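You operate a simulated robot arm through the tools that you are given. There is no shell and no other tool. Be economical: measure what you need, move in short steps, check, and stop when the job is done.

The job below is to be done with a simulated robot arm. You get a single attempt, and the scene is never put back.

TASK
Put three of the fuses from the back of the blue table on the top of the steel table.

The check looks at the end state, three seconds after you hand in, the way a careful person would. Anything else that was tipped, shoved, dropped, spilled or broken makes it a failure.

THE ROBOT
A 7-joint arm with a two-finger parallel gripper on a trunk, on a base that drives. Base frame: it is fixed to the floor where the robot stands at the start and does not move with it; the origin is under the middle of the robot, x ahead of it, y to its left, z up; the surface under the hand at the start is at about z = 900. Readings come in mm, degrees, newtons and seconds.
With the tool pointing down near the work surface it reaches from about 360 to 900 mm from the robot's upright axis, wherever it stands. Its first joint turns from -115.0 to 115.0 degrees. Places, roughly: top of the steel table (57x20 cm) [200, 4200, 860]. Payload 3.91 kg.
The TCP is the grasp point between the finger pads, 30 mm short of the fingertips. In the tool frame z runs along the fingers and y along their closing line. Largest opening 110 mm; finger width 20, thickness 10; the body of the gripper, 48 by 112 mm, starts 55 mm behind the TCP.
Orientation is that of the tool frame in the base frame, as a unit quaternion [w, x, y, z]. With the fingers straight down and closing along the base's y, the tool's x points along the base's -x, its y along +y and its z along -z.

THE INTERFACE
- The arm moves only by the tool step_arm. Its argument "rows" is a list of rows, each an object (a shift or turn left out is 0, a gripper value left out holds the last) with "offset": the shift along the base's x, y, z in mm, a list of three; "rotation": the turn, a rotation vector about the base's x, y, z in degrees, a list of three; "gripper": the gripper command, from -1 (shut) to 1 (fully open), values between in proportion. In form: [{"offset": [dx, dy, dz], "rotation": [ax, ay, az], "gripper": gripper}, ...]. A call has 1 to 10 rows; each row shifts and turns the commanded pose from where the row before left it. A row lasts 0.2 s, in which the tool goes at most 50 mm and 8.6 degrees; a call with a longer step from one row to the next is refused whole, and so is a gripper value outside its range. A pose out of reach is approached as far as the arm can. The call stops where the force on the tool passes 40 N (or 10 N more than at its start, if that is more) or the arm is blocked; 0.2 s more then pass. Each finger travels about 153 mm/s and halts on what it meets, pressing with about 28 N; the grip force reading is that of the motor and also rises with nothing between the fingers. The clock runs only during rows and for 0.2 s after the last one: add rows that do not move to give the fingers time. It gives the time, the measured TCP pose, the force on the tool (base axes), the opening and the grip force at its end, in the units of the frame above (readings bear some noise), with the torque about the TCP (base axes, N m) and any sound that the robot's microphone picked up.
- Cameras (640 x 400 px; columns grow to the right, rows downward): "scene" is now at [193.4, 119.5, 1237.2]; the picture's right is [-0.74, -0.67, 0.00], its down [-0.12, 0.13, -0.98] and it looks along [0.66, -0.73, -0.18] (base axes); focal length 281 px, centre (320, 200). "wrist" rides on the gripper at [72, 17, -103] in the tool frame; the picture's right is [-0.23, 0.97, 0.00], its down [-0.76, -0.18, -0.62] and it looks along [-0.61, -0.14, 0.78] (tool axes); focal length 222 px, centre (320, 200). There is no depth. A picture from a camera that has moved, and an enlarged one, comes with that camera's place and axes in the base frame and with its lens. The place of the scene camera against the robot may be out by one fixed shift of up to 25 mm in any direction.
- grab_frame(camera): a new picture of that camera. It takes no simulated time.
- raise_lower(by): slides the trunk up (or, below 0, down) by that many mm; the arm and the scene camera ride with it, the base frame stays. It gives what a move gives, with no picture.
- roll_base(legs): drives the robot by 1 to 6 legs, each [ahead, left, turn to the left] in mm, mm and degrees, along the robot's own axes; the way and the turn of a leg run together, so that a leg with both is an arc; at most 1500 mm and 180 degrees a leg. The arm and the cameras ride along, it lands a little off, and it stops where it bumps. It gives what a move gives.
- pan_tilt(pan, tilt): turns the head with the scene camera to pan (to the left, within 80 degrees either way) and tilt (down, from -29 to 69), counted from straight ahead of the robot. It gives what a move gives.
- inspect(camera, box): a new picture of the part [left, top, right, bottom] of that camera's present view, enlarged. It takes no simulated time.
- finish_job(): hands the job in; it is judged then, once.

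Go step by step. Nothing tells you exact positions but the pictures and the camera data: compare them with the known pose of the tool, close in by small moves and look again before you grip or let go. The budget is 165 turns and 112 pictures, counting those below and the enlarged ones. Unless the task says otherwise, let go and move clear before handing in, and close with one line.

The tools are called after "Request:" as name(argument=value, ...) on one line, values as JSON. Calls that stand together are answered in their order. step_arm: Moves the arm, as the interface text tells. Its arguments: {"type":"object","properties":{"rows":{"type":"array","items":{"type":"object","properties":{"offset":{"type":"array","items":{"type":"number"}},"rotation":{"type":"array","items":{"type":"number"}},"gripper":{"type":"number"}}}}},"required":["rows"]} The other tools are called the same way: raise_lower (by) slides the trunk up or down; roll_base (legs) drives the base; pan_tilt (pan, tilt) turns the head that bears the scene camera; grab_frame (camera) takes a picture; inspect (camera, box) takes an enlarged picture of a part of a camera's view; finish_job () hands the job in.

At the start:

```text
time_s: 0.0
eef_pos: [553.6, -48.5, 1218.6]
ee_rot: [0.0, 0.0, 1.0, 0.0]
force: [-0.1, -1.2, 0.6]
ft_torque: [0.0, 0.02, 0.0]
grip_width: 110.0
grasp_force: 0.1
trunk travel left (down, up): [-525.0, 465.0]
robot x, y, heading: [-1.7, -0.1, 0.1]
head pan, tilt: [-47.6, 10.5]
```

scene: 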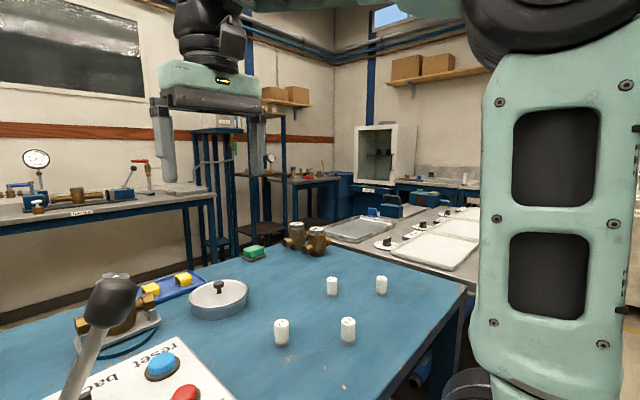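
wrist: 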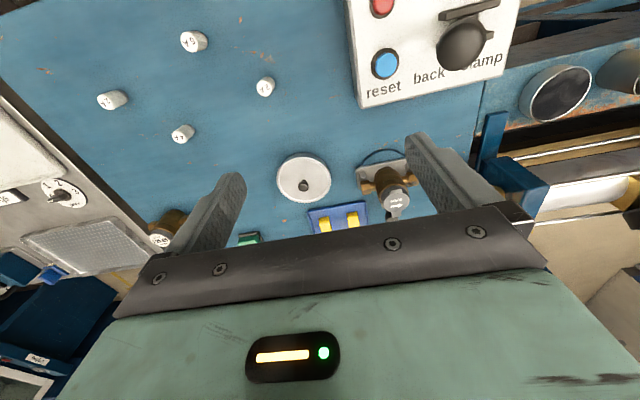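

I see four white cylinders (likely the fuses) on the blue table in front of the robot. I'll look closer to identify them and the rest of the table.

Request:
inspect(camera="scene", box=[240, 210, 440, 370])

Request:
inspect(camera="wrist", box=[60, 0, 380, 200])

Request:
pan_tilt(pan=0, tilt=35)

Request:
grab_frame(camera="scene")

```text
2.50 times, centred on (340, 290) of scene
camera zoom: at [193.4, 119.5, 1237.2], right [-0.74, -0.67, 0.0], down [-0.12, 0.13, -0.98], along [0.66, -0.73, -0.18], focal length 702 px, centre (270, -25)
```

zoom: 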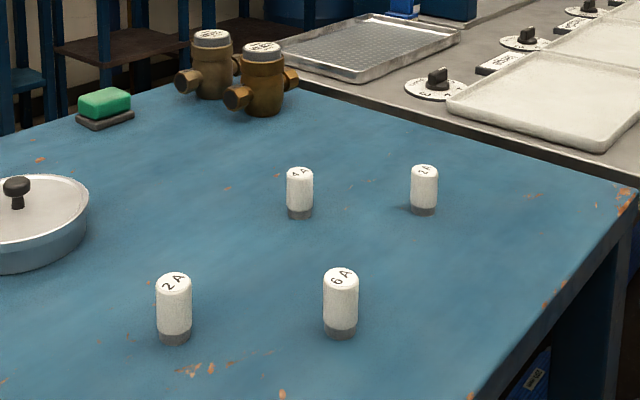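

```text
2.00 times, centred on (220, 100) of wrist
camera zoom: at [479.5, -31.4, 1321.5], right [0.23, 0.97, 0.0], down [0.76, -0.18, 0.62], along [0.61, -0.14, -0.78], focal length 444 px, centre (520, 400)
```

zoom: 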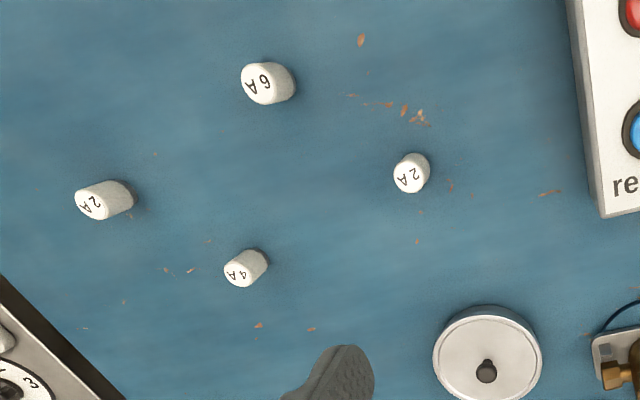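

```text
time_s: 1.1
eef_pos: [553.1, -47.4, 1218.4]
ee_rot: [0.0, 0.0, 1.0, -0.001]
force: [0.8, 0.7, 1.1]
ft_torque: [-0.01, 0.02, 0.0]
grip_width: 110.2
grasp_force: 0.1
trunk travel left (down, up): [-525.0, 465.0]
robot x, y, heading: [1.5, 1.6, -0.2]
head pan, tilt: [0.0, 35.0]
```

```text
107 pictures are left
camera scene: at [218.7, 188.1, 1197.8], right [0.0, -1.0, 0.0], down [-0.57, 0.0, -0.82], along [0.82, 0.0, -0.57], focal length 281 px, centre (320, 200)
```

scene: 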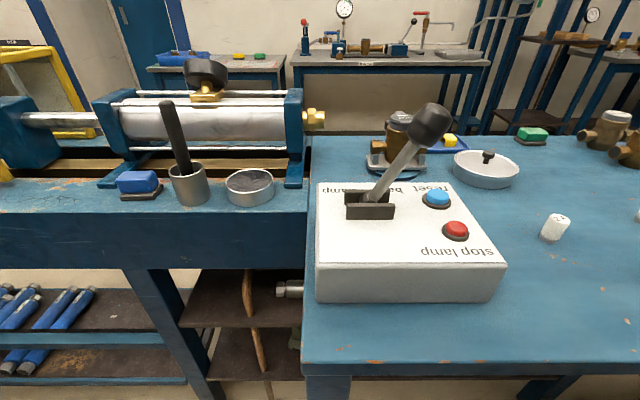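

Four fuses stand in the right part of the table (6A, 2A, 4A, 2A). I'll check the rest of the blue table, and to the left for the route and the steel table.

Request:
pan_tilt(pan=-35, tilt=35)

Request:
grab_frame(camera="scene")

Request:
pan_tilt(pan=75, tilt=10)

Request:
grab_frame(camera="scene")

```text
time_s: 2.2
eef_pos: [553.4, -47.8, 1218.8]
ee_rot: [0.001, 0.0, 1.0, 0.0]
force: [0.2, 0.0, -0.3]
ft_torque: [0.0, 0.04, 0.02]
grip_width: 109.8
grasp_force: 0.1
trunk travel left (down, up): [-525.0, 465.0]
robot x, y, heading: [-1.0, -2.4, 0.0]
head pan, tilt: [-35.0, 35.0]
```

```text
106 pictures are left
camera scene: at [202.8, 137.7, 1197.8], right [-0.57, -0.82, 0.0], down [-0.47, 0.33, -0.82], along [0.67, -0.47, -0.57], focal length 281 px, centre (320, 200)
```

scene: 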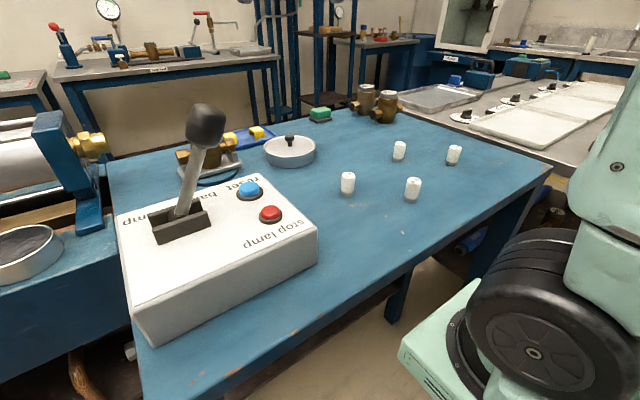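

```text
time_s: 4.0
eef_pos: [552.5, -48.6, 1217.9]
ee_rot: [0.0, 0.001, 1.0, 0.0]
force: [-0.8, 0.5, 0.2]
ft_torque: [-0.04, -0.01, -0.05]
grip_width: 109.9
grasp_force: 0.0
trunk travel left (down, up): [-525.0, 465.0]
robot x, y, heading: [0.6, 1.1, -0.1]
head pan, tilt: [75.0, 10.0]
```

```text
105 pictures are left
camera scene: at [154.8, 278.0, 1237.9], right [0.97, -0.26, 0.0], down [-0.05, -0.17, -0.98], along [0.26, 0.95, -0.17], focal length 281 px, centre (320, 200)
```

scene: 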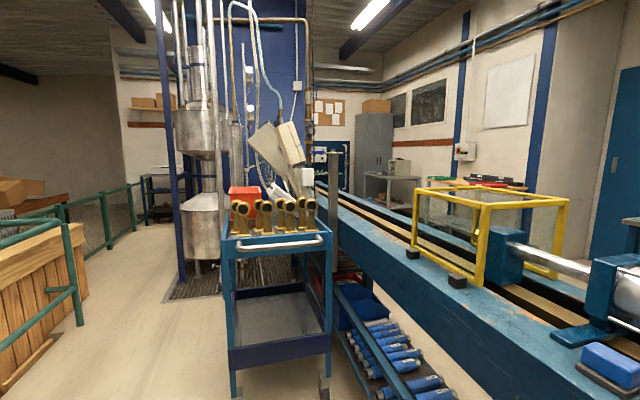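

The fuses are clear, and the route to the steel table leads past the cart on its left. I'll first hover over the nearest 2A fuse (about [542, -137]) and refine its location.

Request:
step_arm(rows=[{"offset": [-3, -22, -40], "gripper": 0.3}, {"offset": [-3, -22, -40]}, {"offset": [-3, -22, -40]}, {"offset": [-2, -23, -40]}, {"offset": [0, 0, 0]}])

Request:
grab_frame(camera="wrist")

Request:
pan_tilt(pan=-45, tilt=30)

Request:
grab_frame(camera="scene")

```text
time_s: 5.2
eef_pos: [545.1, -138.7, 1059.2]
ee_rot: [0.0, 0.0, 1.0, -0.001]
force: [0.5, 0.7, 0.3]
ft_torque: [0.0, -0.01, 0.0]
grip_width: 71.7
grasp_force: 0.1
trunk travel left (down, up): [-525.0, 465.0]
robot x, y, heading: [0.1, 1.6, -0.1]
head pan, tilt: [75.0, 10.0]
```

```text
104 pictures are left
camera wrist: at [471.0, -122.4, 1161.2], right [0.23, 0.97, 0.0], down [0.76, -0.18, 0.62], along [0.61, -0.14, -0.78], focal length 222 px, centre (320, 200)
```

wrist: 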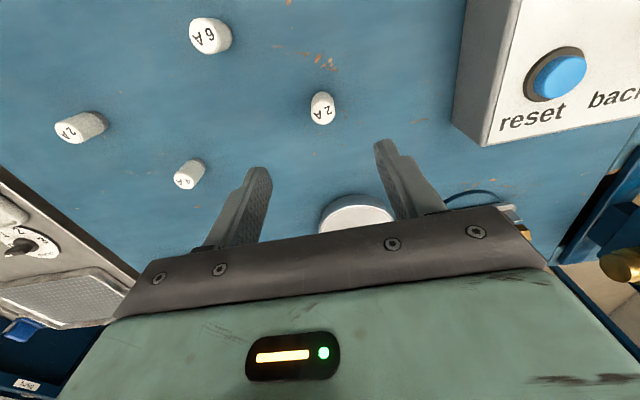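

```text
time_s: 7.2
eef_pos: [545.1, -138.4, 1057.9]
ee_rot: [0.001, -0.001, 1.0, -0.001]
force: [0.0, 0.2, -0.3]
ft_torque: [-0.05, 0.01, -0.01]
grip_width: 71.5
grasp_force: 0.1
trunk travel left (down, up): [-525.0, 465.0]
robot x, y, heading: [-0.1, 0.3, 0.0]
head pan, tilt: [-45.0, 30.0]
```

```text
103 pictures are left
camera scene: at [194.6, 124.2, 1205.6], right [-0.71, -0.71, 0.0], down [-0.35, 0.35, -0.87], along [0.61, -0.61, -0.5], focal length 281 px, centre (320, 200)
```

scene: 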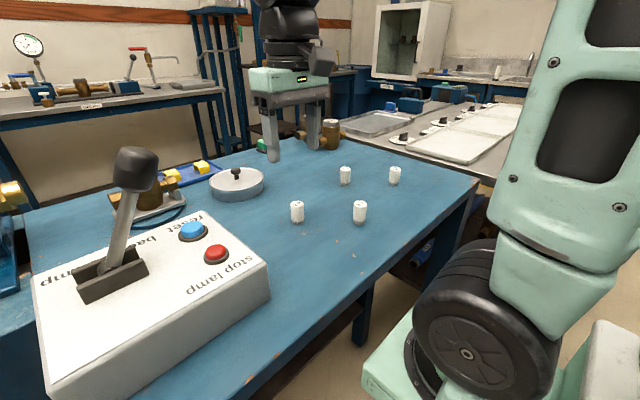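

The 2A fuse is at about [537, -133]. I'll centre over it and lower a bit, then look again.

Request:
step_arm(rows=[{"offset": [-8, 5, -20]}, {"offset": [0, 0, -30]}, {"offset": [0, 0, 0]}])

Request:
grab_frame(camera="wrist")

Request:
inspect(camera="scene", box=[220, 80, 380, 240])

```text
time_s: 8.0
eef_pos: [536.5, -131.7, 1007.3]
ee_rot: [0.0, 0.0, 1.0, -0.002]
force: [0.1, -0.3, -0.2]
ft_torque: [0.0, -0.03, 0.02]
grip_width: 71.5
grasp_force: 0.0
trunk travel left (down, up): [-525.0, 465.0]
robot x, y, heading: [2.6, 1.0, -0.4]
head pan, tilt: [-45.0, 30.0]
```

```text
102 pictures are left
camera wrist: at [462.1, -115.8, 1111.4], right [0.23, 0.97, 0.0], down [0.76, -0.18, 0.62], along [0.61, -0.14, -0.78], focal length 222 px, centre (320, 200)
```

wrist: 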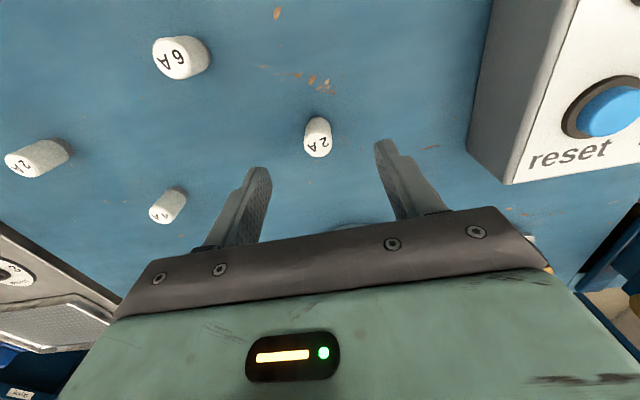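

```text
2.50 times, centred on (300, 160) of scene
camera zoom: at [194.6, 124.2, 1205.6], right [-0.71, -0.71, 0.0], down [-0.35, 0.35, -0.87], along [0.61, -0.61, -0.5], focal length 702 px, centre (370, 300)
```

zoom: 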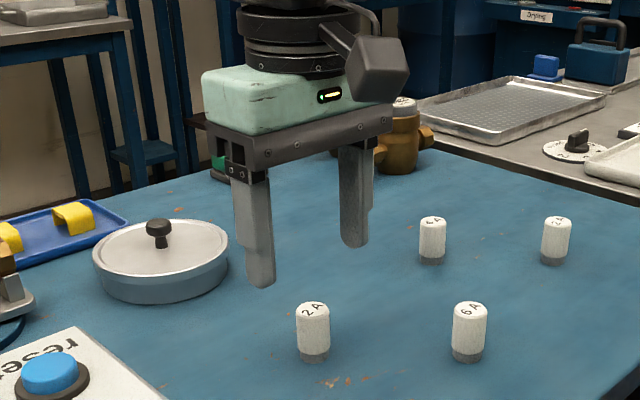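

The fuse centre is at about [540, -135], roughly 26 mm wide and 41 mm tall. I'll lower around it and check before gripping.

Request:
step_arm(rows=[{"offset": [3, -3, -25]}, {"offset": [0, 0, -20]}, {"offset": [0, 0, -15]}, {"offset": [0, 0, -9]}, {"offset": [0, 0, 0]}])

Request:
grab_frame(camera="wrist")

Request:
inspect(camera="scene", box=[220, 80, 380, 240])

```text
time_s: 9.2
eef_pos: [536.4, -133.2, 936.5]
ee_rot: [0.0, 0.0, 1.0, -0.001]
force: [-0.2, -0.3, 0.3]
ft_torque: [-0.02, 0.02, -0.03]
grip_width: 71.5
grasp_force: 0.0
trunk travel left (down, up): [-525.0, 465.0]
robot x, y, heading: [-0.3, -0.8, 0.2]
head pan, tilt: [-45.0, 30.0]
```

```text
100 pictures are left
camera wrist: at [463.0, -117.7, 1040.4], right [0.23, 0.97, 0.0], down [0.76, -0.18, 0.62], along [0.61, -0.14, -0.78], focal length 222 px, centre (320, 200)
```

wrist: 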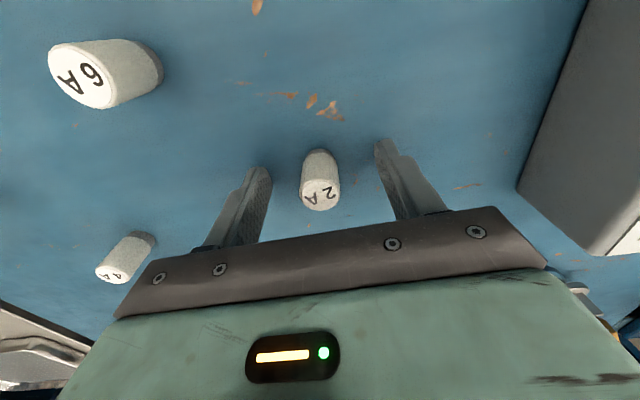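

```text
2.50 times, centred on (300, 160) of scene
camera zoom: at [194.6, 124.2, 1205.6], right [-0.71, -0.71, 0.0], down [-0.35, 0.35, -0.87], along [0.61, -0.61, -0.5], focal length 702 px, centre (370, 300)
```

zoom: 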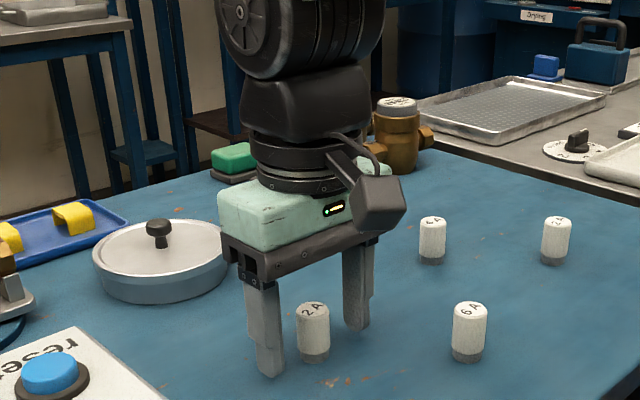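

The fuse stands well centred between the fingers. I'll close and lift it.

Request:
step_arm(rows=[{"offset": [0, -2, 0]}, {"gripper": -0.3}, {"gripper": -0.6}, {"gripper": -1}, {}, {}])

Request:
step_arm(rows=[{"offset": [0, 0, 10]}, {"offset": [0, 0, 40]}, {"offset": [-10, 0, 50]}, {"offset": [-20, 0, 50]}, {"offset": [-20, 0, 50]}, {"offset": [-20, 0, 50]}, {"offset": [0, 0, 30]}])

Request:
grab_frame(camera="wrist")

```text
time_s: 10.6
eef_pos: [536.2, -136.2, 938.5]
ee_rot: [-0.001, 0.0, 1.0, -0.001]
force: [0.4, -0.5, -0.6]
ft_torque: [-0.01, 0.01, -0.02]
grip_width: 22.9
grasp_force: 28.3
trunk travel left (down, up): [-525.0, 465.0]
robot x, y, heading: [1.9, 0.5, -0.0]
head pan, tilt: [-45.0, 30.0]
```

```text
refused: row 3 steps farther than a row can; nothing moved
```

```text
98 pictures are left
camera wrist: at [462.7, -119.8, 1041.9], right [0.23, 0.97, 0.0], down [0.76, -0.18, 0.62], along [0.61, -0.14, -0.78], focal length 222 px, centre (320, 200)
```

wrist: 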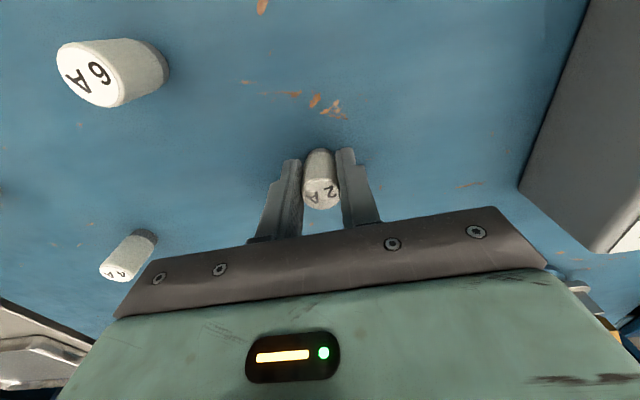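

Gripped at 23 mm. Now I lift it high and draw it in for driving.

Request:
step_arm(rows=[{"offset": [0, 0, 10]}, {"offset": [0, 0, 40]}, {"offset": [-10, 0, 45]}, {"offset": [-20, 0, 45]}, {"offset": [-20, 0, 45]}, {"offset": [-20, 0, 45]}, {"offset": [-20, 0, 40]}, {"offset": [0, 0, 20]}])

Request:
grab_frame(camera="wrist")

Request:
pan_tilt(pan=80, tilt=45)

Request:
grab_frame(camera="scene")

```text
time_s: 12.4
eef_pos: [486.7, -153.8, 1197.3]
ee_rot: [0.0, 0.0, 1.0, -0.001]
force: [-0.8, 0.5, -0.2]
ft_torque: [-0.02, 0.01, 0.0]
grip_width: 22.7
grasp_force: 27.6
out of reach, approached as far as the arm can: row 6, 7
trunk travel left (down, up): [-525.0, 465.0]
robot x, y, heading: [0.0, -0.4, 0.1]
head pan, tilt: [-45.0, 30.0]
```

```text
97 pictures are left
camera wrist: at [413.0, -137.8, 1300.4], right [0.23, 0.97, 0.0], down [0.76, -0.18, 0.62], along [0.61, -0.14, -0.78], focal length 222 px, centre (320, 200)
```

wrist: 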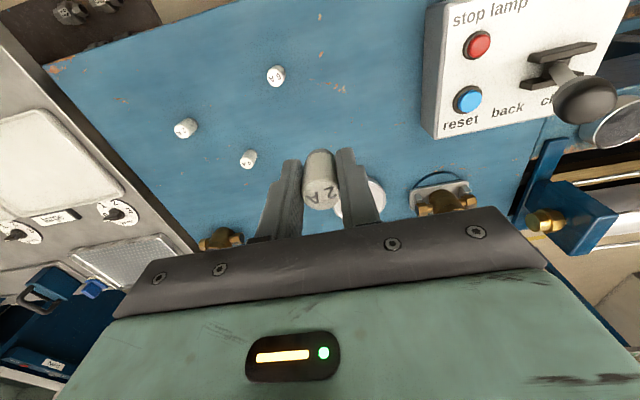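

```text
time_s: 14.5
eef_pos: [486.1, -154.6, 1195.6]
ee_rot: [0.0, 0.0, 1.0, 0.0]
force: [-0.6, -0.1, -0.3]
ft_torque: [0.04, -0.03, -0.01]
grip_width: 22.9
grasp_force: 28.4
trunk travel left (down, up): [-525.0, 465.0]
robot x, y, heading: [-1.2, -1.0, 0.1]
head pan, tilt: [80.0, 45.0]
```

```text
96 pictures are left
camera scene: at [144.8, 268.2, 1183.0], right [0.98, -0.17, 0.0], down [-0.12, -0.7, -0.71], along [0.12, 0.7, -0.71], focal length 281 px, centre (320, 200)
```

scene: 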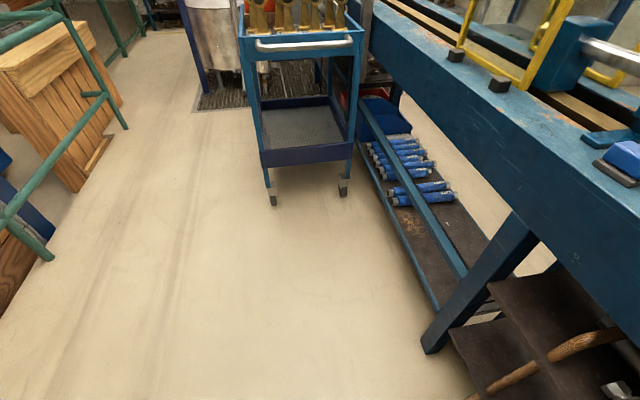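

The fuse is held securely. I'll back off from the table, turn left and look down the corridor.

Request:
roll_base(legs=[[-500, 0, 0], [0, 0, 90]])

Request:
pan_tilt(pan=0, tilt=20)

Request:
grab_frame(camera="scene")

```text
time_s: 21.2
eef_pos: [-331.6, 485.5, 1196.1]
ee_rot: [0.001, -0.7, 0.714, 0.0]
force: [-0.2, 0.3, -0.6]
ft_torque: [0.04, 0.01, -0.02]
grip_width: 22.8
grasp_force: 28.2
trunk travel left (down, up): [-525.0, 465.0]
robot x, y, heading: [-492.3, -0.6, 89.0]
head pan, tilt: [80.0, 45.0]
```

```text
time_s: 22.7
eef_pos: [-331.8, 485.5, 1196.9]
ee_rot: [0.001, -0.7, 0.714, -0.001]
force: [-0.3, 0.0, -1.3]
ft_torque: [0.0, 0.01, 0.0]
grip_width: 22.9
grasp_force: 27.9
trunk travel left (down, up): [-525.0, 465.0]
robot x, y, heading: [-492.7, 1.6, 88.7]
head pan, tilt: [0.0, 20.0]
```

```text
95 pictures are left
camera scene: at [-706.4, 223.1, 1221.6], right [1.0, -0.02, 0.0], down [-0.01, -0.34, -0.94], along [0.02, 0.94, -0.34], focal length 281 px, centre (320, 200)
```

scene: 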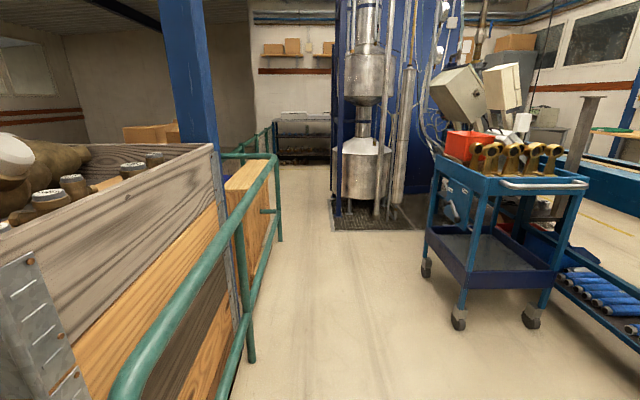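

The corridor is open between the fence (x≈-1020) and the vessel post (x≈-490). I'll drive up it part way and look again.

Request:
roll_base(legs=[[0, 0, 1.3], [1400, 250, 0]])

Request:
pan_tilt(pan=-15, tilt=20)

Request:
grab_frame(camera="scene")

```text
time_s: 29.6
eef_pos: [-564.4, 1837.3, 1197.3]
ee_rot: [-0.001, 0.719, -0.695, 0.0]
force: [0.9, -0.2, -0.7]
ft_torque: [-0.03, -0.01, -0.02]
grip_width: 22.7
grasp_force: 28.3
trunk travel left (down, up): [-525.0, 465.0]
robot x, y, heading: [-703.5, 1344.7, 92.0]
head pan, tilt: [0.0, 20.0]
stopped in leg 2: the robot was blocked; the commanded pose is now the measured one
```

```text
time_s: 30.4
eef_pos: [-563.3, 1837.9, 1196.3]
ee_rot: [0.0, 0.72, -0.694, 0.001]
force: [0.0, 0.9, -0.7]
ft_torque: [0.02, -0.02, -0.01]
grip_width: 22.6
grasp_force: 28.0
trunk travel left (down, up): [-525.0, 465.0]
robot x, y, heading: [-701.2, 1348.2, 92.0]
head pan, tilt: [-15.0, 20.0]
```

```text
94 pictures are left
camera scene: at [-900.4, 1554.6, 1221.6], right [0.97, -0.22, 0.0], down [-0.08, -0.33, -0.94], along [0.21, 0.92, -0.34], focal length 281 px, centre (320, 200)
```

scene: 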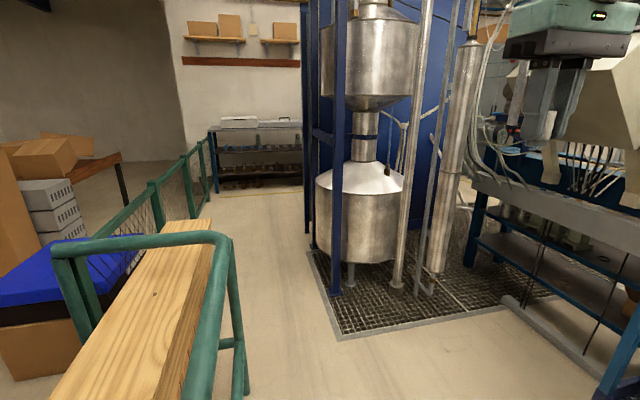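

The robot was blocked, presumably by the fence on its left. I'll look down to the left to see how close it is.

Request:
pan_tilt(pan=70, tilt=65)

Request:
grab_frame(camera="scene")

Request:
pan_tilt(pan=-30, tilt=65)

Request:
grab_frame(camera="scene")

```text
time_s: 32.0
eef_pos: [-562.9, 1838.7, 1198.0]
ee_rot: [-0.001, 0.719, -0.695, 0.0]
force: [-0.2, 0.2, 0.3]
ft_torque: [0.02, 0.01, -0.04]
grip_width: 22.4
grasp_force: 28.3
trunk travel left (down, up): [-525.0, 465.0]
robot x, y, heading: [-700.4, 1348.1, 92.2]
head pan, tilt: [70.0, 65.0]
```

```text
93 pictures are left
camera scene: at [-979.0, 1482.6, 1158.0], right [0.31, 0.95, 0.0], down [0.86, -0.28, -0.42], along [-0.4, 0.13, -0.91], focal length 281 px, centre (320, 200)
```

scene: 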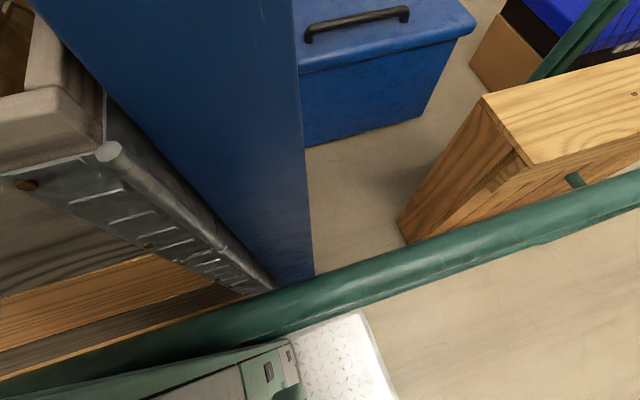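

```text
time_s: 33.8
eef_pos: [-563.6, 1838.4, 1197.6]
ee_rot: [0.0, 0.719, -0.695, 0.0]
force: [0.4, 0.0, -0.5]
ft_torque: [-0.01, -0.02, 0.03]
grip_width: 22.6
grasp_force: 27.9
trunk travel left (down, up): [-525.0, 465.0]
robot x, y, heading: [-699.0, 1346.9, 92.0]
head pan, tilt: [-30.0, 65.0]
```

```text
92 pictures are left
camera scene: at [-892.8, 1517.4, 1157.9], right [0.88, -0.47, 0.0], down [-0.42, -0.8, -0.42], along [0.2, 0.37, -0.91], focal length 281 px, centre (320, 200)
```

scene: 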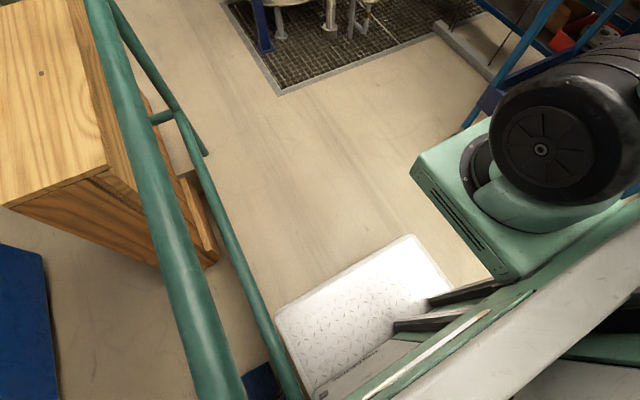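

The base (about 560 mm wide) touched the fence rail. I'll slide right, go up the corridor and turn to 135° ahead of the gap between fence corner and vessel post.

Request:
roll_base(legs=[[0, -200, -2], [850, 0, 0], [0, 0, 45]])

Request:
pan_tilt(pan=0, tilt=40)

Request:
grab_frame(camera="scene")

```text
time_s: 41.5
eef_pos: [-716.9, 2652.7, 1197.4]
ee_rot: [0.0, 0.921, -0.39, 0.0]
force: [0.4, -0.5, -0.3]
ft_torque: [-0.01, 0.03, -0.03]
grip_width: 22.4
grasp_force: 27.9
trunk travel left (down, up): [-525.0, 465.0]
robot x, y, heading: [-487.5, 2197.0, 134.1]
head pan, tilt: [-30.0, 65.0]
```

```text
time_s: 42.5
eef_pos: [-715.2, 2651.1, 1197.8]
ee_rot: [0.0, 0.921, -0.389, 0.0]
force: [0.2, 0.0, 0.2]
ft_torque: [0.02, -0.01, -0.03]
grip_width: 22.7
grasp_force: 27.5
trunk travel left (down, up): [-525.0, 465.0]
robot x, y, heading: [-489.0, 2197.9, 134.3]
head pan, tilt: [0.0, 40.0]
```

```text
91 pictures are left
camera scene: at [-804.2, 2198.9, 1190.2], right [0.72, 0.7, 0.0], down [0.45, -0.46, -0.77], along [-0.53, 0.55, -0.64], focal length 281 px, centre (320, 200)
```

scene: 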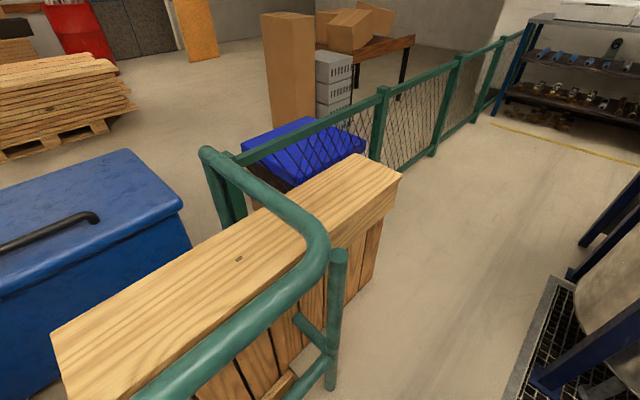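

The crate sticks out past the fence, so the best straight line through the gap is at a heading of about 111°. I'll turn to it first and check the pose.

Request:
roll_base(legs=[[0, 0, -23.3], [0, 25, 0]])

Request:
grab_frame(camera="scene")

```text
time_s: 44.5
eef_pos: [-535.8, 2696.9, 1197.0]
ee_rot: [0.0, 0.821, -0.571, 0.0]
force: [0.5, -0.4, -0.1]
ft_torque: [0.02, -0.03, 0.01]
grip_width: 22.5
grasp_force: 27.8
trunk travel left (down, up): [-525.0, 465.0]
robot x, y, heading: [-507.9, 2185.7, 110.4]
head pan, tilt: [0.0, 40.0]
```

```text
90 pictures are left
camera scene: at [-793.2, 2311.4, 1190.2], right [0.94, 0.35, 0.0], down [0.22, -0.6, -0.77], along [-0.27, 0.72, -0.64], focal length 281 px, centre (320, 200)
```

scene: 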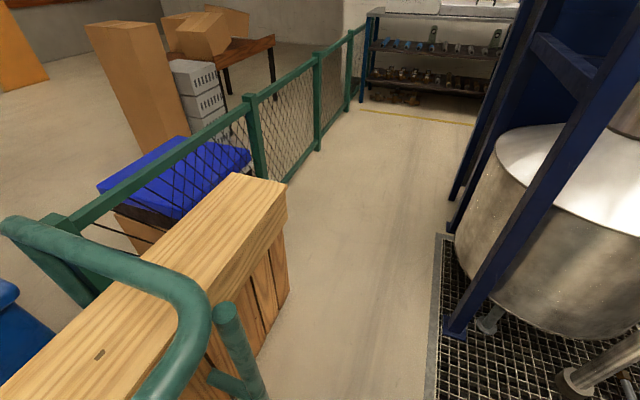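

The line ahead is clear with about 60 mm to each side. I'll drive through the gap.

Request:
roll_base(legs=[[300, 15, 0], [900, 0, 0]])

Request:
pan_tilt(pan=-60, tilt=20)

Request:
grab_frame(camera="scene")

```text
time_s: 50.9
eef_pos: [-913.4, 3811.7, 1197.3]
ee_rot: [-0.001, 0.808, -0.589, 0.0]
force: [-0.5, -0.3, -0.3]
ft_torque: [0.0, 0.05, 0.02]
grip_width: 22.8
grasp_force: 28.0
trunk travel left (down, up): [-525.0, 465.0]
robot x, y, heading: [-912.4, 3301.1, 107.6]
head pan, tilt: [0.0, 40.0]
```

```text
time_s: 52.1
eef_pos: [-914.1, 3811.5, 1196.0]
ee_rot: [0.0, 0.808, -0.589, 0.0]
force: [0.0, -0.3, -0.5]
ft_torque: [-0.03, -0.02, 0.02]
grip_width: 22.4
grasp_force: 28.1
trunk travel left (down, up): [-525.0, 465.0]
robot x, y, heading: [-908.8, 3304.9, 107.9]
head pan, tilt: [-60.0, 20.0]
```

```text
89 pictures are left
camera scene: at [-1098.3, 3425.5, 1221.6], right [0.74, -0.67, 0.0], down [-0.23, -0.25, -0.94], along [0.63, 0.7, -0.34], focal length 281 px, centre (320, 200)
```

scene: 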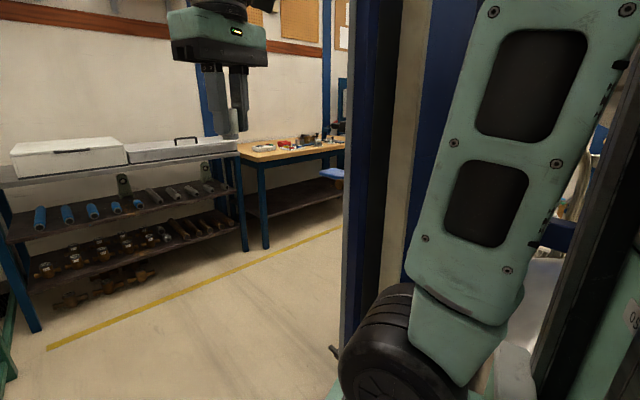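

Through the gap. I'll straighten up, go on to y≈4300 and look to the right for the steel table.

Request:
roll_base(legs=[[300, 0, -17.9], [650, 0, 0]])

Request:
pan_tilt(pan=-50, tilt=20)

Request:
grab_frame(camera="scene")

```text
time_s: 57.5
eef_pos: [-791.7, 4739.6, 1196.4]
ee_rot: [0.0, -0.705, 0.709, 0.0]
force: [0.4, -0.1, -1.2]
ft_torque: [0.03, -0.02, 0.02]
grip_width: 22.7
grasp_force: 28.7
trunk travel left (down, up): [-525.0, 465.0]
robot x, y, heading: [-947.7, 4253.4, 89.6]
head pan, tilt: [-60.0, 20.0]
```

```text
time_s: 58.2
eef_pos: [-791.7, 4741.6, 1195.4]
ee_rot: [0.0, -0.705, 0.709, 0.001]
force: [-0.6, 0.3, -0.5]
ft_torque: [-0.03, -0.02, 0.0]
grip_width: 22.6
grasp_force: 28.0
trunk travel left (down, up): [-525.0, 465.0]
robot x, y, heading: [-945.9, 4257.1, 89.6]
head pan, tilt: [-50.0, 20.0]
```

```text
88 pictures are left
camera scene: at [-1092.4, 4440.8, 1221.6], right [0.64, -0.77, 0.0], down [-0.26, -0.22, -0.94], along [0.72, 0.6, -0.34], focal length 281 px, centre (320, 200)
```

scene: 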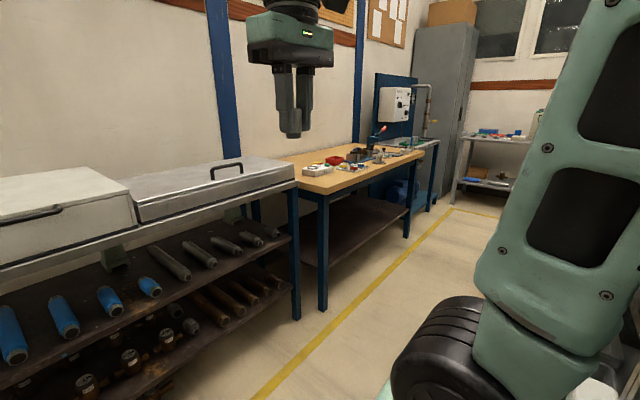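

I need to face east to see the steel table. I'll move up a little more and turn right.

Request:
roll_base(legs=[[150, 0, 0], [0, 0, -89.6]])

Request:
pan_tilt(pan=-15, tilt=20)

Request:
grab_frame(camera="scene")

```text
time_s: 63.4
eef_pos: [-463.0, 4245.0, 1197.0]
ee_rot: [0.0, 0.004, 1.0, 0.0]
force: [0.8, 0.1, -0.5]
ft_torque: [0.0, 0.01, 0.01]
grip_width: 22.4
grasp_force: 27.7
trunk travel left (down, up): [-525.0, 465.0]
robot x, y, heading: [-948.3, 4402.7, -0.5]
head pan, tilt: [-50.0, 20.0]
```

```text
time_s: 64.4
eef_pos: [-462.6, 4247.1, 1196.4]
ee_rot: [0.0, 0.005, 1.0, 0.0]
force: [-0.1, -0.4, -0.2]
ft_torque: [0.02, 0.0, 0.0]
grip_width: 22.6
grasp_force: 27.3
trunk travel left (down, up): [-525.0, 465.0]
robot x, y, heading: [-948.5, 4404.2, -0.6]
head pan, tilt: [-15.0, 20.0]
```

```text
87 pictures are left
camera scene: at [-725.6, 4566.9, 1221.6], right [-0.27, -0.96, 0.0], down [-0.33, 0.09, -0.94], along [0.91, -0.25, -0.34], focal length 281 px, centre (320, 200)
```

scene: 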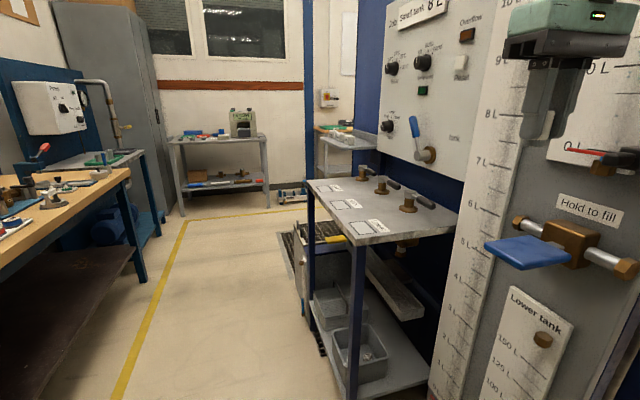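

The steel table with three valves is at x≈-109…473, y≈4100…4300, its front facing +y. I'll drive round to stand in front of it and face it.

Request:
roll_base(legs=[[0, 400, 0.6], [1080, 0, 0]])

Request:
roll_base(legs=[[0, 0, -90]])

Request:
pan_tilt(pan=-20, tilt=40)

Request:
grab_frame(camera="scene")

Request:
grab_frame(camera="wrist")

```text
time_s: 72.0
eef_pos: [638.2, 4682.6, 1197.2]
ee_rot: [0.0, -0.018, 1.0, 0.0]
force: [0.0, -0.2, -0.5]
ft_torque: [0.0, -0.04, 0.02]
grip_width: 22.6
grasp_force: 28.2
trunk travel left (down, up): [-525.0, 465.0]
robot x, y, heading: [146.9, 4819.0, 1.9]
head pan, tilt: [-15.0, 20.0]
```

```text
time_s: 76.2
eef_pos: [13.9, 4325.5, 1197.1]
ee_rot: [0.0, 0.691, 0.722, 0.0]
force: [0.1, 0.6, -0.1]
ft_torque: [0.0, 0.01, 0.01]
grip_width: 22.5
grasp_force: 28.0
trunk travel left (down, up): [-525.0, 465.0]
robot x, y, heading: [146.7, 4817.8, -87.6]
head pan, tilt: [-15.0, 20.0]
```

```text
time_s: 77.1
eef_pos: [13.2, 4327.2, 1197.1]
ee_rot: [0.001, 0.691, 0.723, 0.0]
force: [0.1, 0.4, -0.2]
ft_torque: [0.01, 0.02, -0.01]
grip_width: 22.8
grasp_force: 27.8
trunk travel left (down, up): [-525.0, 465.0]
robot x, y, heading: [150.2, 4819.8, -87.4]
head pan, tilt: [-20.0, 40.0]
```

```text
86 pictures are left
camera scene: at [320.4, 4588.1, 1190.3], right [-0.95, 0.3, 0.0], down [0.19, 0.61, -0.77], along [-0.23, -0.73, -0.64], focal length 281 px, centre (320, 200)
```

scene: 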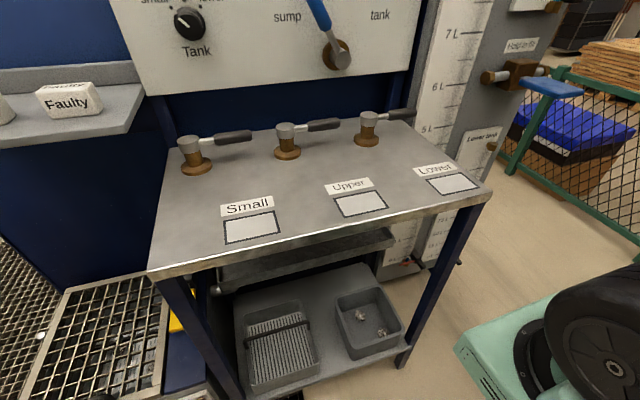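

```text
85 pictures are left
camera wrist: at [26.3, 4398.5, 1300.2], right [0.98, -0.18, 0.0], down [-0.14, -0.77, 0.62], along [-0.12, -0.61, -0.78], focal length 222 px, centre (320, 200)
```

wrist: 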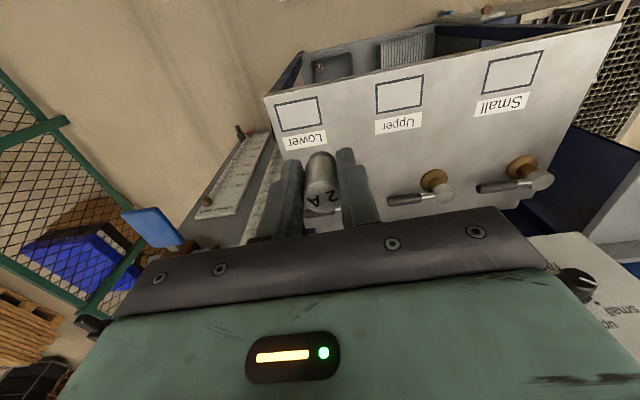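

The table top has clear steel between the marked rectangles. I'll bring the fuse above the gap between "Lower" and "Upper" at about [50, 4262] and look.

Request:
step_arm(rows=[{"offset": [9, -16, -42]}, {"offset": [9, -16, -42]}, {"offset": [9, -16, -42]}, {"offset": [9, -17, -42]}, {"offset": [0, 0, -42]}, {"offset": [0, 0, -40]}, {}])

Request:
grab_frame(camera="wrist")

Request:
grab_frame(camera="scene")

```text
time_s: 78.7
eef_pos: [49.9, 4262.7, 946.3]
ee_rot: [0.001, 0.692, 0.722, -0.001]
force: [-0.6, 1.1, -0.4]
ft_torque: [0.0, 0.01, 0.01]
grip_width: 22.7
grasp_force: 27.7
trunk travel left (down, up): [-525.0, 465.0]
robot x, y, heading: [146.1, 4817.6, -87.4]
head pan, tilt: [-20.0, 40.0]
```

```text
84 pictures are left
camera wrist: at [61.3, 4335.3, 1050.3], right [0.98, -0.18, 0.0], down [-0.14, -0.77, 0.62], along [-0.12, -0.61, -0.78], focal length 222 px, centre (320, 200)
```

wrist: 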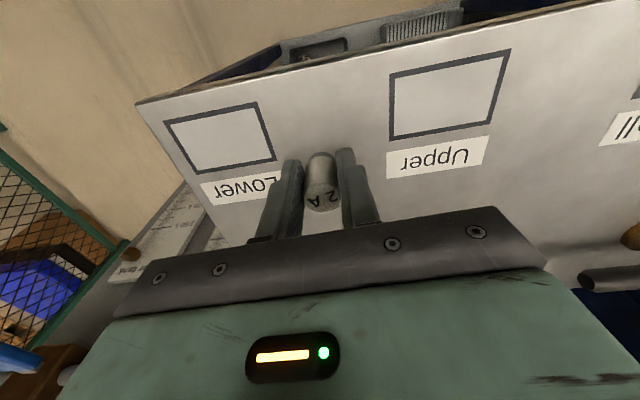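

```text
83 pictures are left
camera scene: at [320.4, 4588.1, 1190.2], right [-0.95, 0.3, 0.0], down [0.19, 0.61, -0.77], along [-0.23, -0.73, -0.64], focal length 281 px, centre (320, 200)
```

scene: 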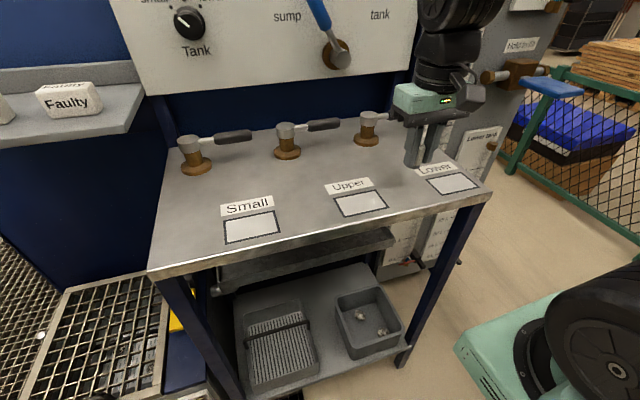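

It's above clear steel. I'll lower gently until it touches.

Request:
step_arm(rows=[{"offset": [5, 0, -25]}, {"offset": [0, 0, -12]}, {"offset": [0, 0, -4]}, {"offset": [0, 0, -3]}, {"offset": [0, 0, -2]}, {}])

Request:
inspect(camera="scene", box=[360, 60, 500, 210])

```text
time_s: 80.1
eef_pos: [53.8, 4261.5, 901.1]
ee_rot: [0.001, 0.692, 0.722, 0.0]
force: [0.1, 0.0, -0.2]
ft_torque: [0.01, 0.01, 0.0]
grip_width: 22.4
grasp_force: 28.6
trunk travel left (down, up): [-525.0, 465.0]
robot x, y, heading: [146.8, 4821.9, -87.5]
head pan, tilt: [-20.0, 40.0]
```

```text
2.67 times, centred on (430, 135) of scene
camera zoom: at [320.4, 4588.1, 1190.2], right [-0.95, 0.3, 0.0], down [0.19, 0.61, -0.77], along [-0.23, -0.73, -0.64], focal length 749 px, centre (27, 373)
```

zoom: 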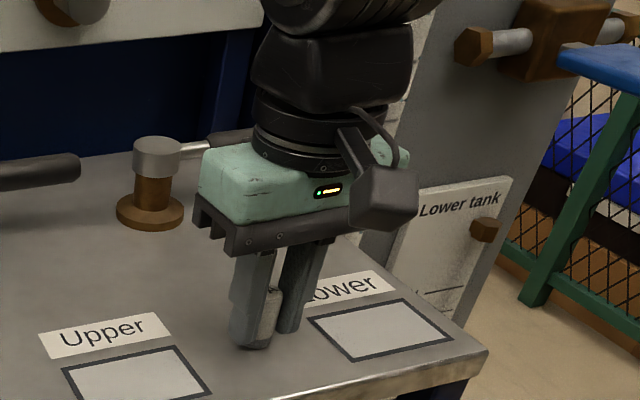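

Request:
step_arm(rows=[{"offset": [0, 0, -1.5]}, {}, {"offset": [0, 0, -1.5]}, {}, {"offset": [0, 0, -1.5]}, {}])

```text
time_s: 81.5
eef_pos: [54.3, 4261.2, 898.3]
ee_rot: [0.0, 0.691, 0.722, -0.002]
force: [-1.8, 3.5, 25.1]
ft_torque: [0.01, 0.1, -0.07]
grip_width: 22.8
grasp_force: 27.8
trunk travel left (down, up): [-525.0, 465.0]
robot x, y, heading: [148.9, 4819.8, -87.8]
head pan, tilt: [-20.0, 40.0]
```

Contact is felt (25 N). I'll ease up slightly, open and rise clear, then look.

Request:
step_arm(rows=[{"offset": [0, 0, 1.5]}, {"gripper": -0.5}, {"gripper": -0.2}, {"gripper": 0.1}, {}, {"offset": [0, 0, 30]}, {"offset": [0, 0, 45]}, {"offset": [0, 10, 48]}])

Request:
grab_frame(camera="wrist")

Request:
grab_frame(camera="scene")

```text
time_s: 83.3
eef_pos: [52.9, 4272.3, 1018.8]
ee_rot: [0.0, 0.691, 0.722, 0.001]
force: [0.1, -0.4, -0.3]
ft_torque: [-0.02, -0.03, 0.01]
grip_width: 60.5
grasp_force: 0.1
trunk travel left (down, up): [-525.0, 465.0]
robot x, y, heading: [147.4, 4818.7, -87.3]
head pan, tilt: [-20.0, 40.0]
```

```text
81 pictures are left
camera wrist: at [65.4, 4344.6, 1123.2], right [0.98, -0.18, 0.0], down [-0.14, -0.77, 0.62], along [-0.12, -0.61, -0.78], focal length 222 px, centre (320, 200)
```

wrist: 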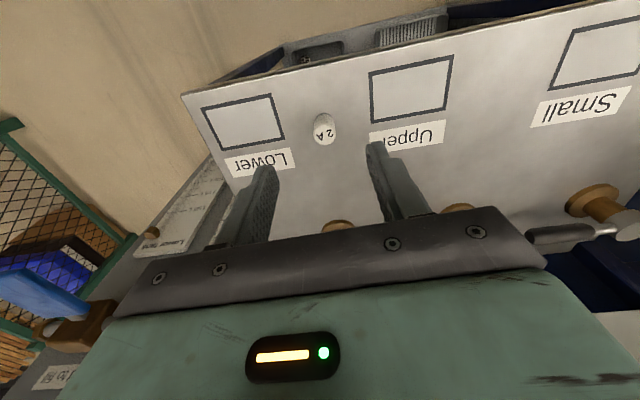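

```text
80 pictures are left
camera scene: at [320.4, 4587.8, 1190.1], right [-0.95, 0.3, 0.0], down [0.19, 0.61, -0.77], along [-0.23, -0.73, -0.64], focal length 281 px, centre (320, 200)
```

scene: 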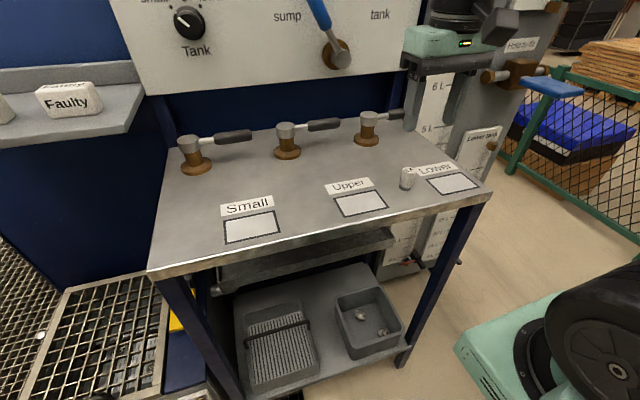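

Fuse 1 stands on the steel table between the marks. I'll raise the arm and drive back for the next one, sliding right then forward, keeping heading around -90°.

Request:
step_arm(rows=[{"offset": [-8, 12, 36]}, {"offset": [-8, 12, 36]}, {"offset": [-8, 12, 36]}, {"offset": [-8, 12, 36]}, {"offset": [-8, 10, 32]}, {}])

Request:
roll_base(legs=[[0, 0, -2.5], [0, -1060, 0]])

Request:
pan_tilt(pan=0, tilt=40)

Request:
grab_frame(camera="scene")

```text
time_s: 84.7
eef_pos: [12.8, 4328.8, 1194.9]
ee_rot: [0.0, 0.692, 0.722, 0.0]
force: [0.4, 0.6, 1.4]
ft_torque: [0.03, -0.02, 0.02]
grip_width: 60.4
grasp_force: 0.0
trunk travel left (down, up): [-525.0, 465.0]
robot x, y, heading: [146.2, 4819.9, -87.5]
head pan, tilt: [-20.0, 40.0]
```

```text
time_s: 90.5
eef_pos: [-1051.8, 4331.0, 1194.1]
ee_rot: [-0.001, 0.705, 0.71, 0.0]
force: [-0.9, -0.4, -0.1]
ft_torque: [0.01, 0.04, 0.0]
grip_width: 60.4
grasp_force: 0.2
trunk travel left (down, up): [-525.0, 465.0]
robot x, y, heading: [-899.7, 4818.1, -89.4]
head pan, tilt: [-20.0, 40.0]
```

```text
time_s: 91.3
eef_pos: [-1053.0, 4332.0, 1195.4]
ee_rot: [0.0, 0.705, 0.71, -0.001]
force: [0.5, 0.1, -0.3]
ft_torque: [0.0, 0.01, -0.05]
grip_width: 60.8
grasp_force: 0.1
trunk travel left (down, up): [-525.0, 465.0]
robot x, y, heading: [-898.4, 4813.3, -89.8]
head pan, tilt: [0.0, 40.0]
```

```text
79 pictures are left
camera scene: at [-706.2, 4573.6, 1190.2], right [-1.0, -0.01, 0.0], down [0.0, 0.64, -0.77], along [0.0, -0.77, -0.64], focal length 281 px, centre (320, 200)
```

scene: 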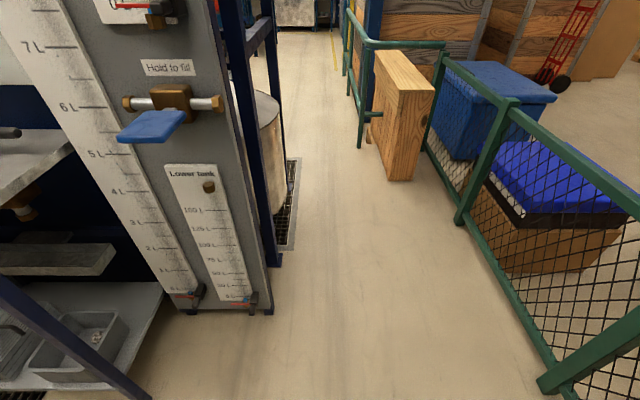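

The corridor is clear; I'll drive back through the gap the same way, at heading about -70°.

Request:
roll_base(legs=[[1490, 0, 0], [0, 0, 19.6]])

```text
time_s: 100.0
eef_pos: [-962.2, 2846.0, 1196.1]
ee_rot: [0.0, 0.617, 0.787, 0.0]
force: [-0.5, 0.2, -0.2]
ft_torque: [-0.03, -0.02, -0.01]
grip_width: 60.5
grasp_force: 0.1
trunk travel left (down, up): [-525.0, 465.0]
robot x, y, heading: [-926.8, 3351.1, -76.2]
head pan, tilt: [0.0, 40.0]
stopped in leg 2: the robot was blocked; the commanded pose is now the measured one
```

Blocked while turning; I'll look at the crate side before anything else.

Request:
pan_tilt(pan=-30, tilt=60)

Request:
grab_frame(camera="scene")

Request:
pan_tilt(pan=60, tilt=45)

Request:
grab_frame(camera="scene")

```text
time_s: 100.9
eef_pos: [-962.2, 2845.8, 1195.1]
ee_rot: [0.0, 0.617, 0.787, 0.0]
force: [-0.5, -1.1, 0.4]
ft_torque: [-0.01, -0.03, 0.0]
grip_width: 60.3
grasp_force: 0.1
trunk travel left (down, up): [-525.0, 465.0]
robot x, y, heading: [-928.9, 3351.1, -76.3]
head pan, tilt: [-30.0, 60.0]
```

```text
78 pictures are left
camera scene: at [-724.9, 3181.6, 1163.5], right [-0.96, 0.28, 0.0], down [0.24, 0.83, -0.5], along [-0.14, -0.48, -0.87], focal length 281 px, centre (320, 200)
```

scene: 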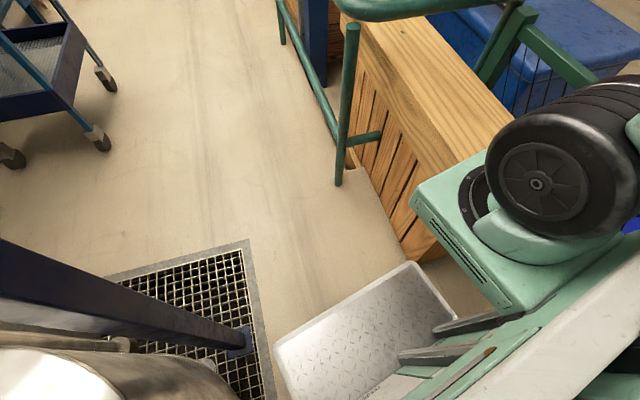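

```text
time_s: 102.6
eef_pos: [-963.1, 2846.0, 1195.3]
ee_rot: [0.0, 0.617, 0.787, 0.0]
force: [-0.1, 0.2, 0.4]
ft_torque: [0.01, 0.0, -0.02]
grip_width: 60.6
grasp_force: 0.0
trunk travel left (down, up): [-525.0, 465.0]
robot x, y, heading: [-926.8, 3352.0, -76.4]
head pan, tilt: [60.0, 45.0]
```

```text
77 pictures are left
camera scene: at [-628.3, 3222.9, 1183.0], right [-0.28, -0.96, 0.0], down [-0.68, 0.2, -0.71], along [0.68, -0.2, -0.71], focal length 281 px, centre (320, 200)
```

scene: 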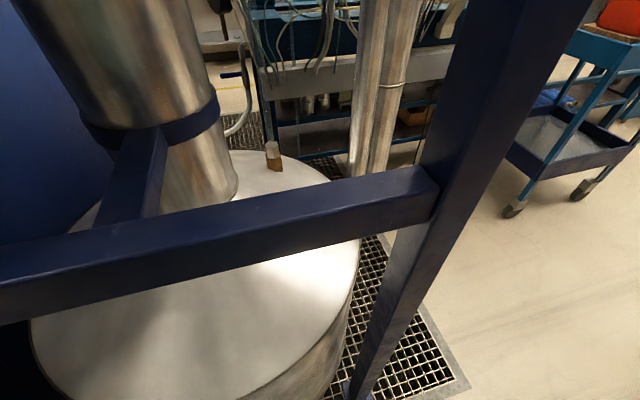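

The protruding shoulder housing at the robot's right front most likely met the crate's corner; the crate looks undisturbed. I'll back off a little, raise the trunk so that housing clears the crate and fence, and then turn.

Request:
roll_base(legs=[[-40, 0, 0]])

Request:
raise_lower(by=280)

Request:
pan_tilt(pan=-30, tilt=60)

Request:
grab_frame(camera="scene")

```text
time_s: 103.5
eef_pos: [-970.4, 2883.8, 1194.6]
ee_rot: [0.0, 0.617, 0.787, 0.0]
force: [1.0, 0.0, -0.1]
ft_torque: [0.01, 0.02, 0.02]
grip_width: 60.5
grasp_force: 0.1
trunk travel left (down, up): [-525.0, 465.0]
robot x, y, heading: [-938.9, 3389.8, -76.1]
head pan, tilt: [60.0, 45.0]
```

```text
time_s: 106.3
eef_pos: [-972.2, 2883.5, 1474.5]
ee_rot: [0.0, 0.617, 0.787, 0.0]
force: [-0.1, 0.4, 0.6]
ft_torque: [0.02, 0.0, 0.02]
grip_width: 60.4
grasp_force: 0.2
trunk travel left (down, up): [-805.0, 185.0]
robot x, y, heading: [-936.9, 3390.7, -76.2]
head pan, tilt: [60.0, 45.0]
```

```text
time_s: 107.9
eef_pos: [-972.0, 2883.4, 1475.5]
ee_rot: [0.0, 0.617, 0.787, 0.001]
force: [0.2, -0.5, 1.6]
ft_torque: [0.03, -0.01, 0.01]
grip_width: 60.6
grasp_force: 0.1
trunk travel left (down, up): [-805.0, 185.0]
robot x, y, heading: [-938.0, 3390.0, -76.2]
head pan, tilt: [-30.0, 60.0]
```

```text
76 pictures are left
camera scene: at [-734.3, 3220.6, 1443.5], right [-0.96, 0.28, 0.0], down [0.24, 0.83, -0.5], along [-0.14, -0.48, -0.87], focal length 281 px, centre (320, 200)
```

scene: 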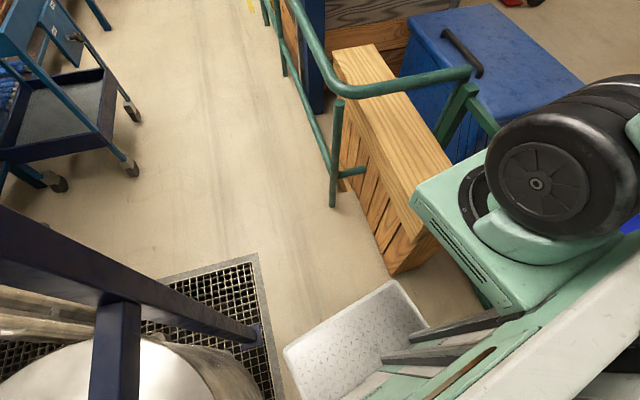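

Now the housing is well above the crate. I'll finish the turn, shift slightly right and pass through.

Request:
roll_base(legs=[[0, 0, 6], [0, -40, 0]])

```text
time_s: 109.4
eef_pos: [-956.6, 2870.0, 1475.2]
ee_rot: [0.0, 0.575, 0.818, 0.001]
force: [0.3, 1.1, 0.3]
ft_torque: [-0.01, 0.0, -0.02]
grip_width: 60.6
grasp_force: 0.0
trunk travel left (down, up): [-805.0, 185.0]
robot x, y, heading: [-975.4, 3376.1, -70.2]
head pan, tilt: [-30.0, 60.0]
```

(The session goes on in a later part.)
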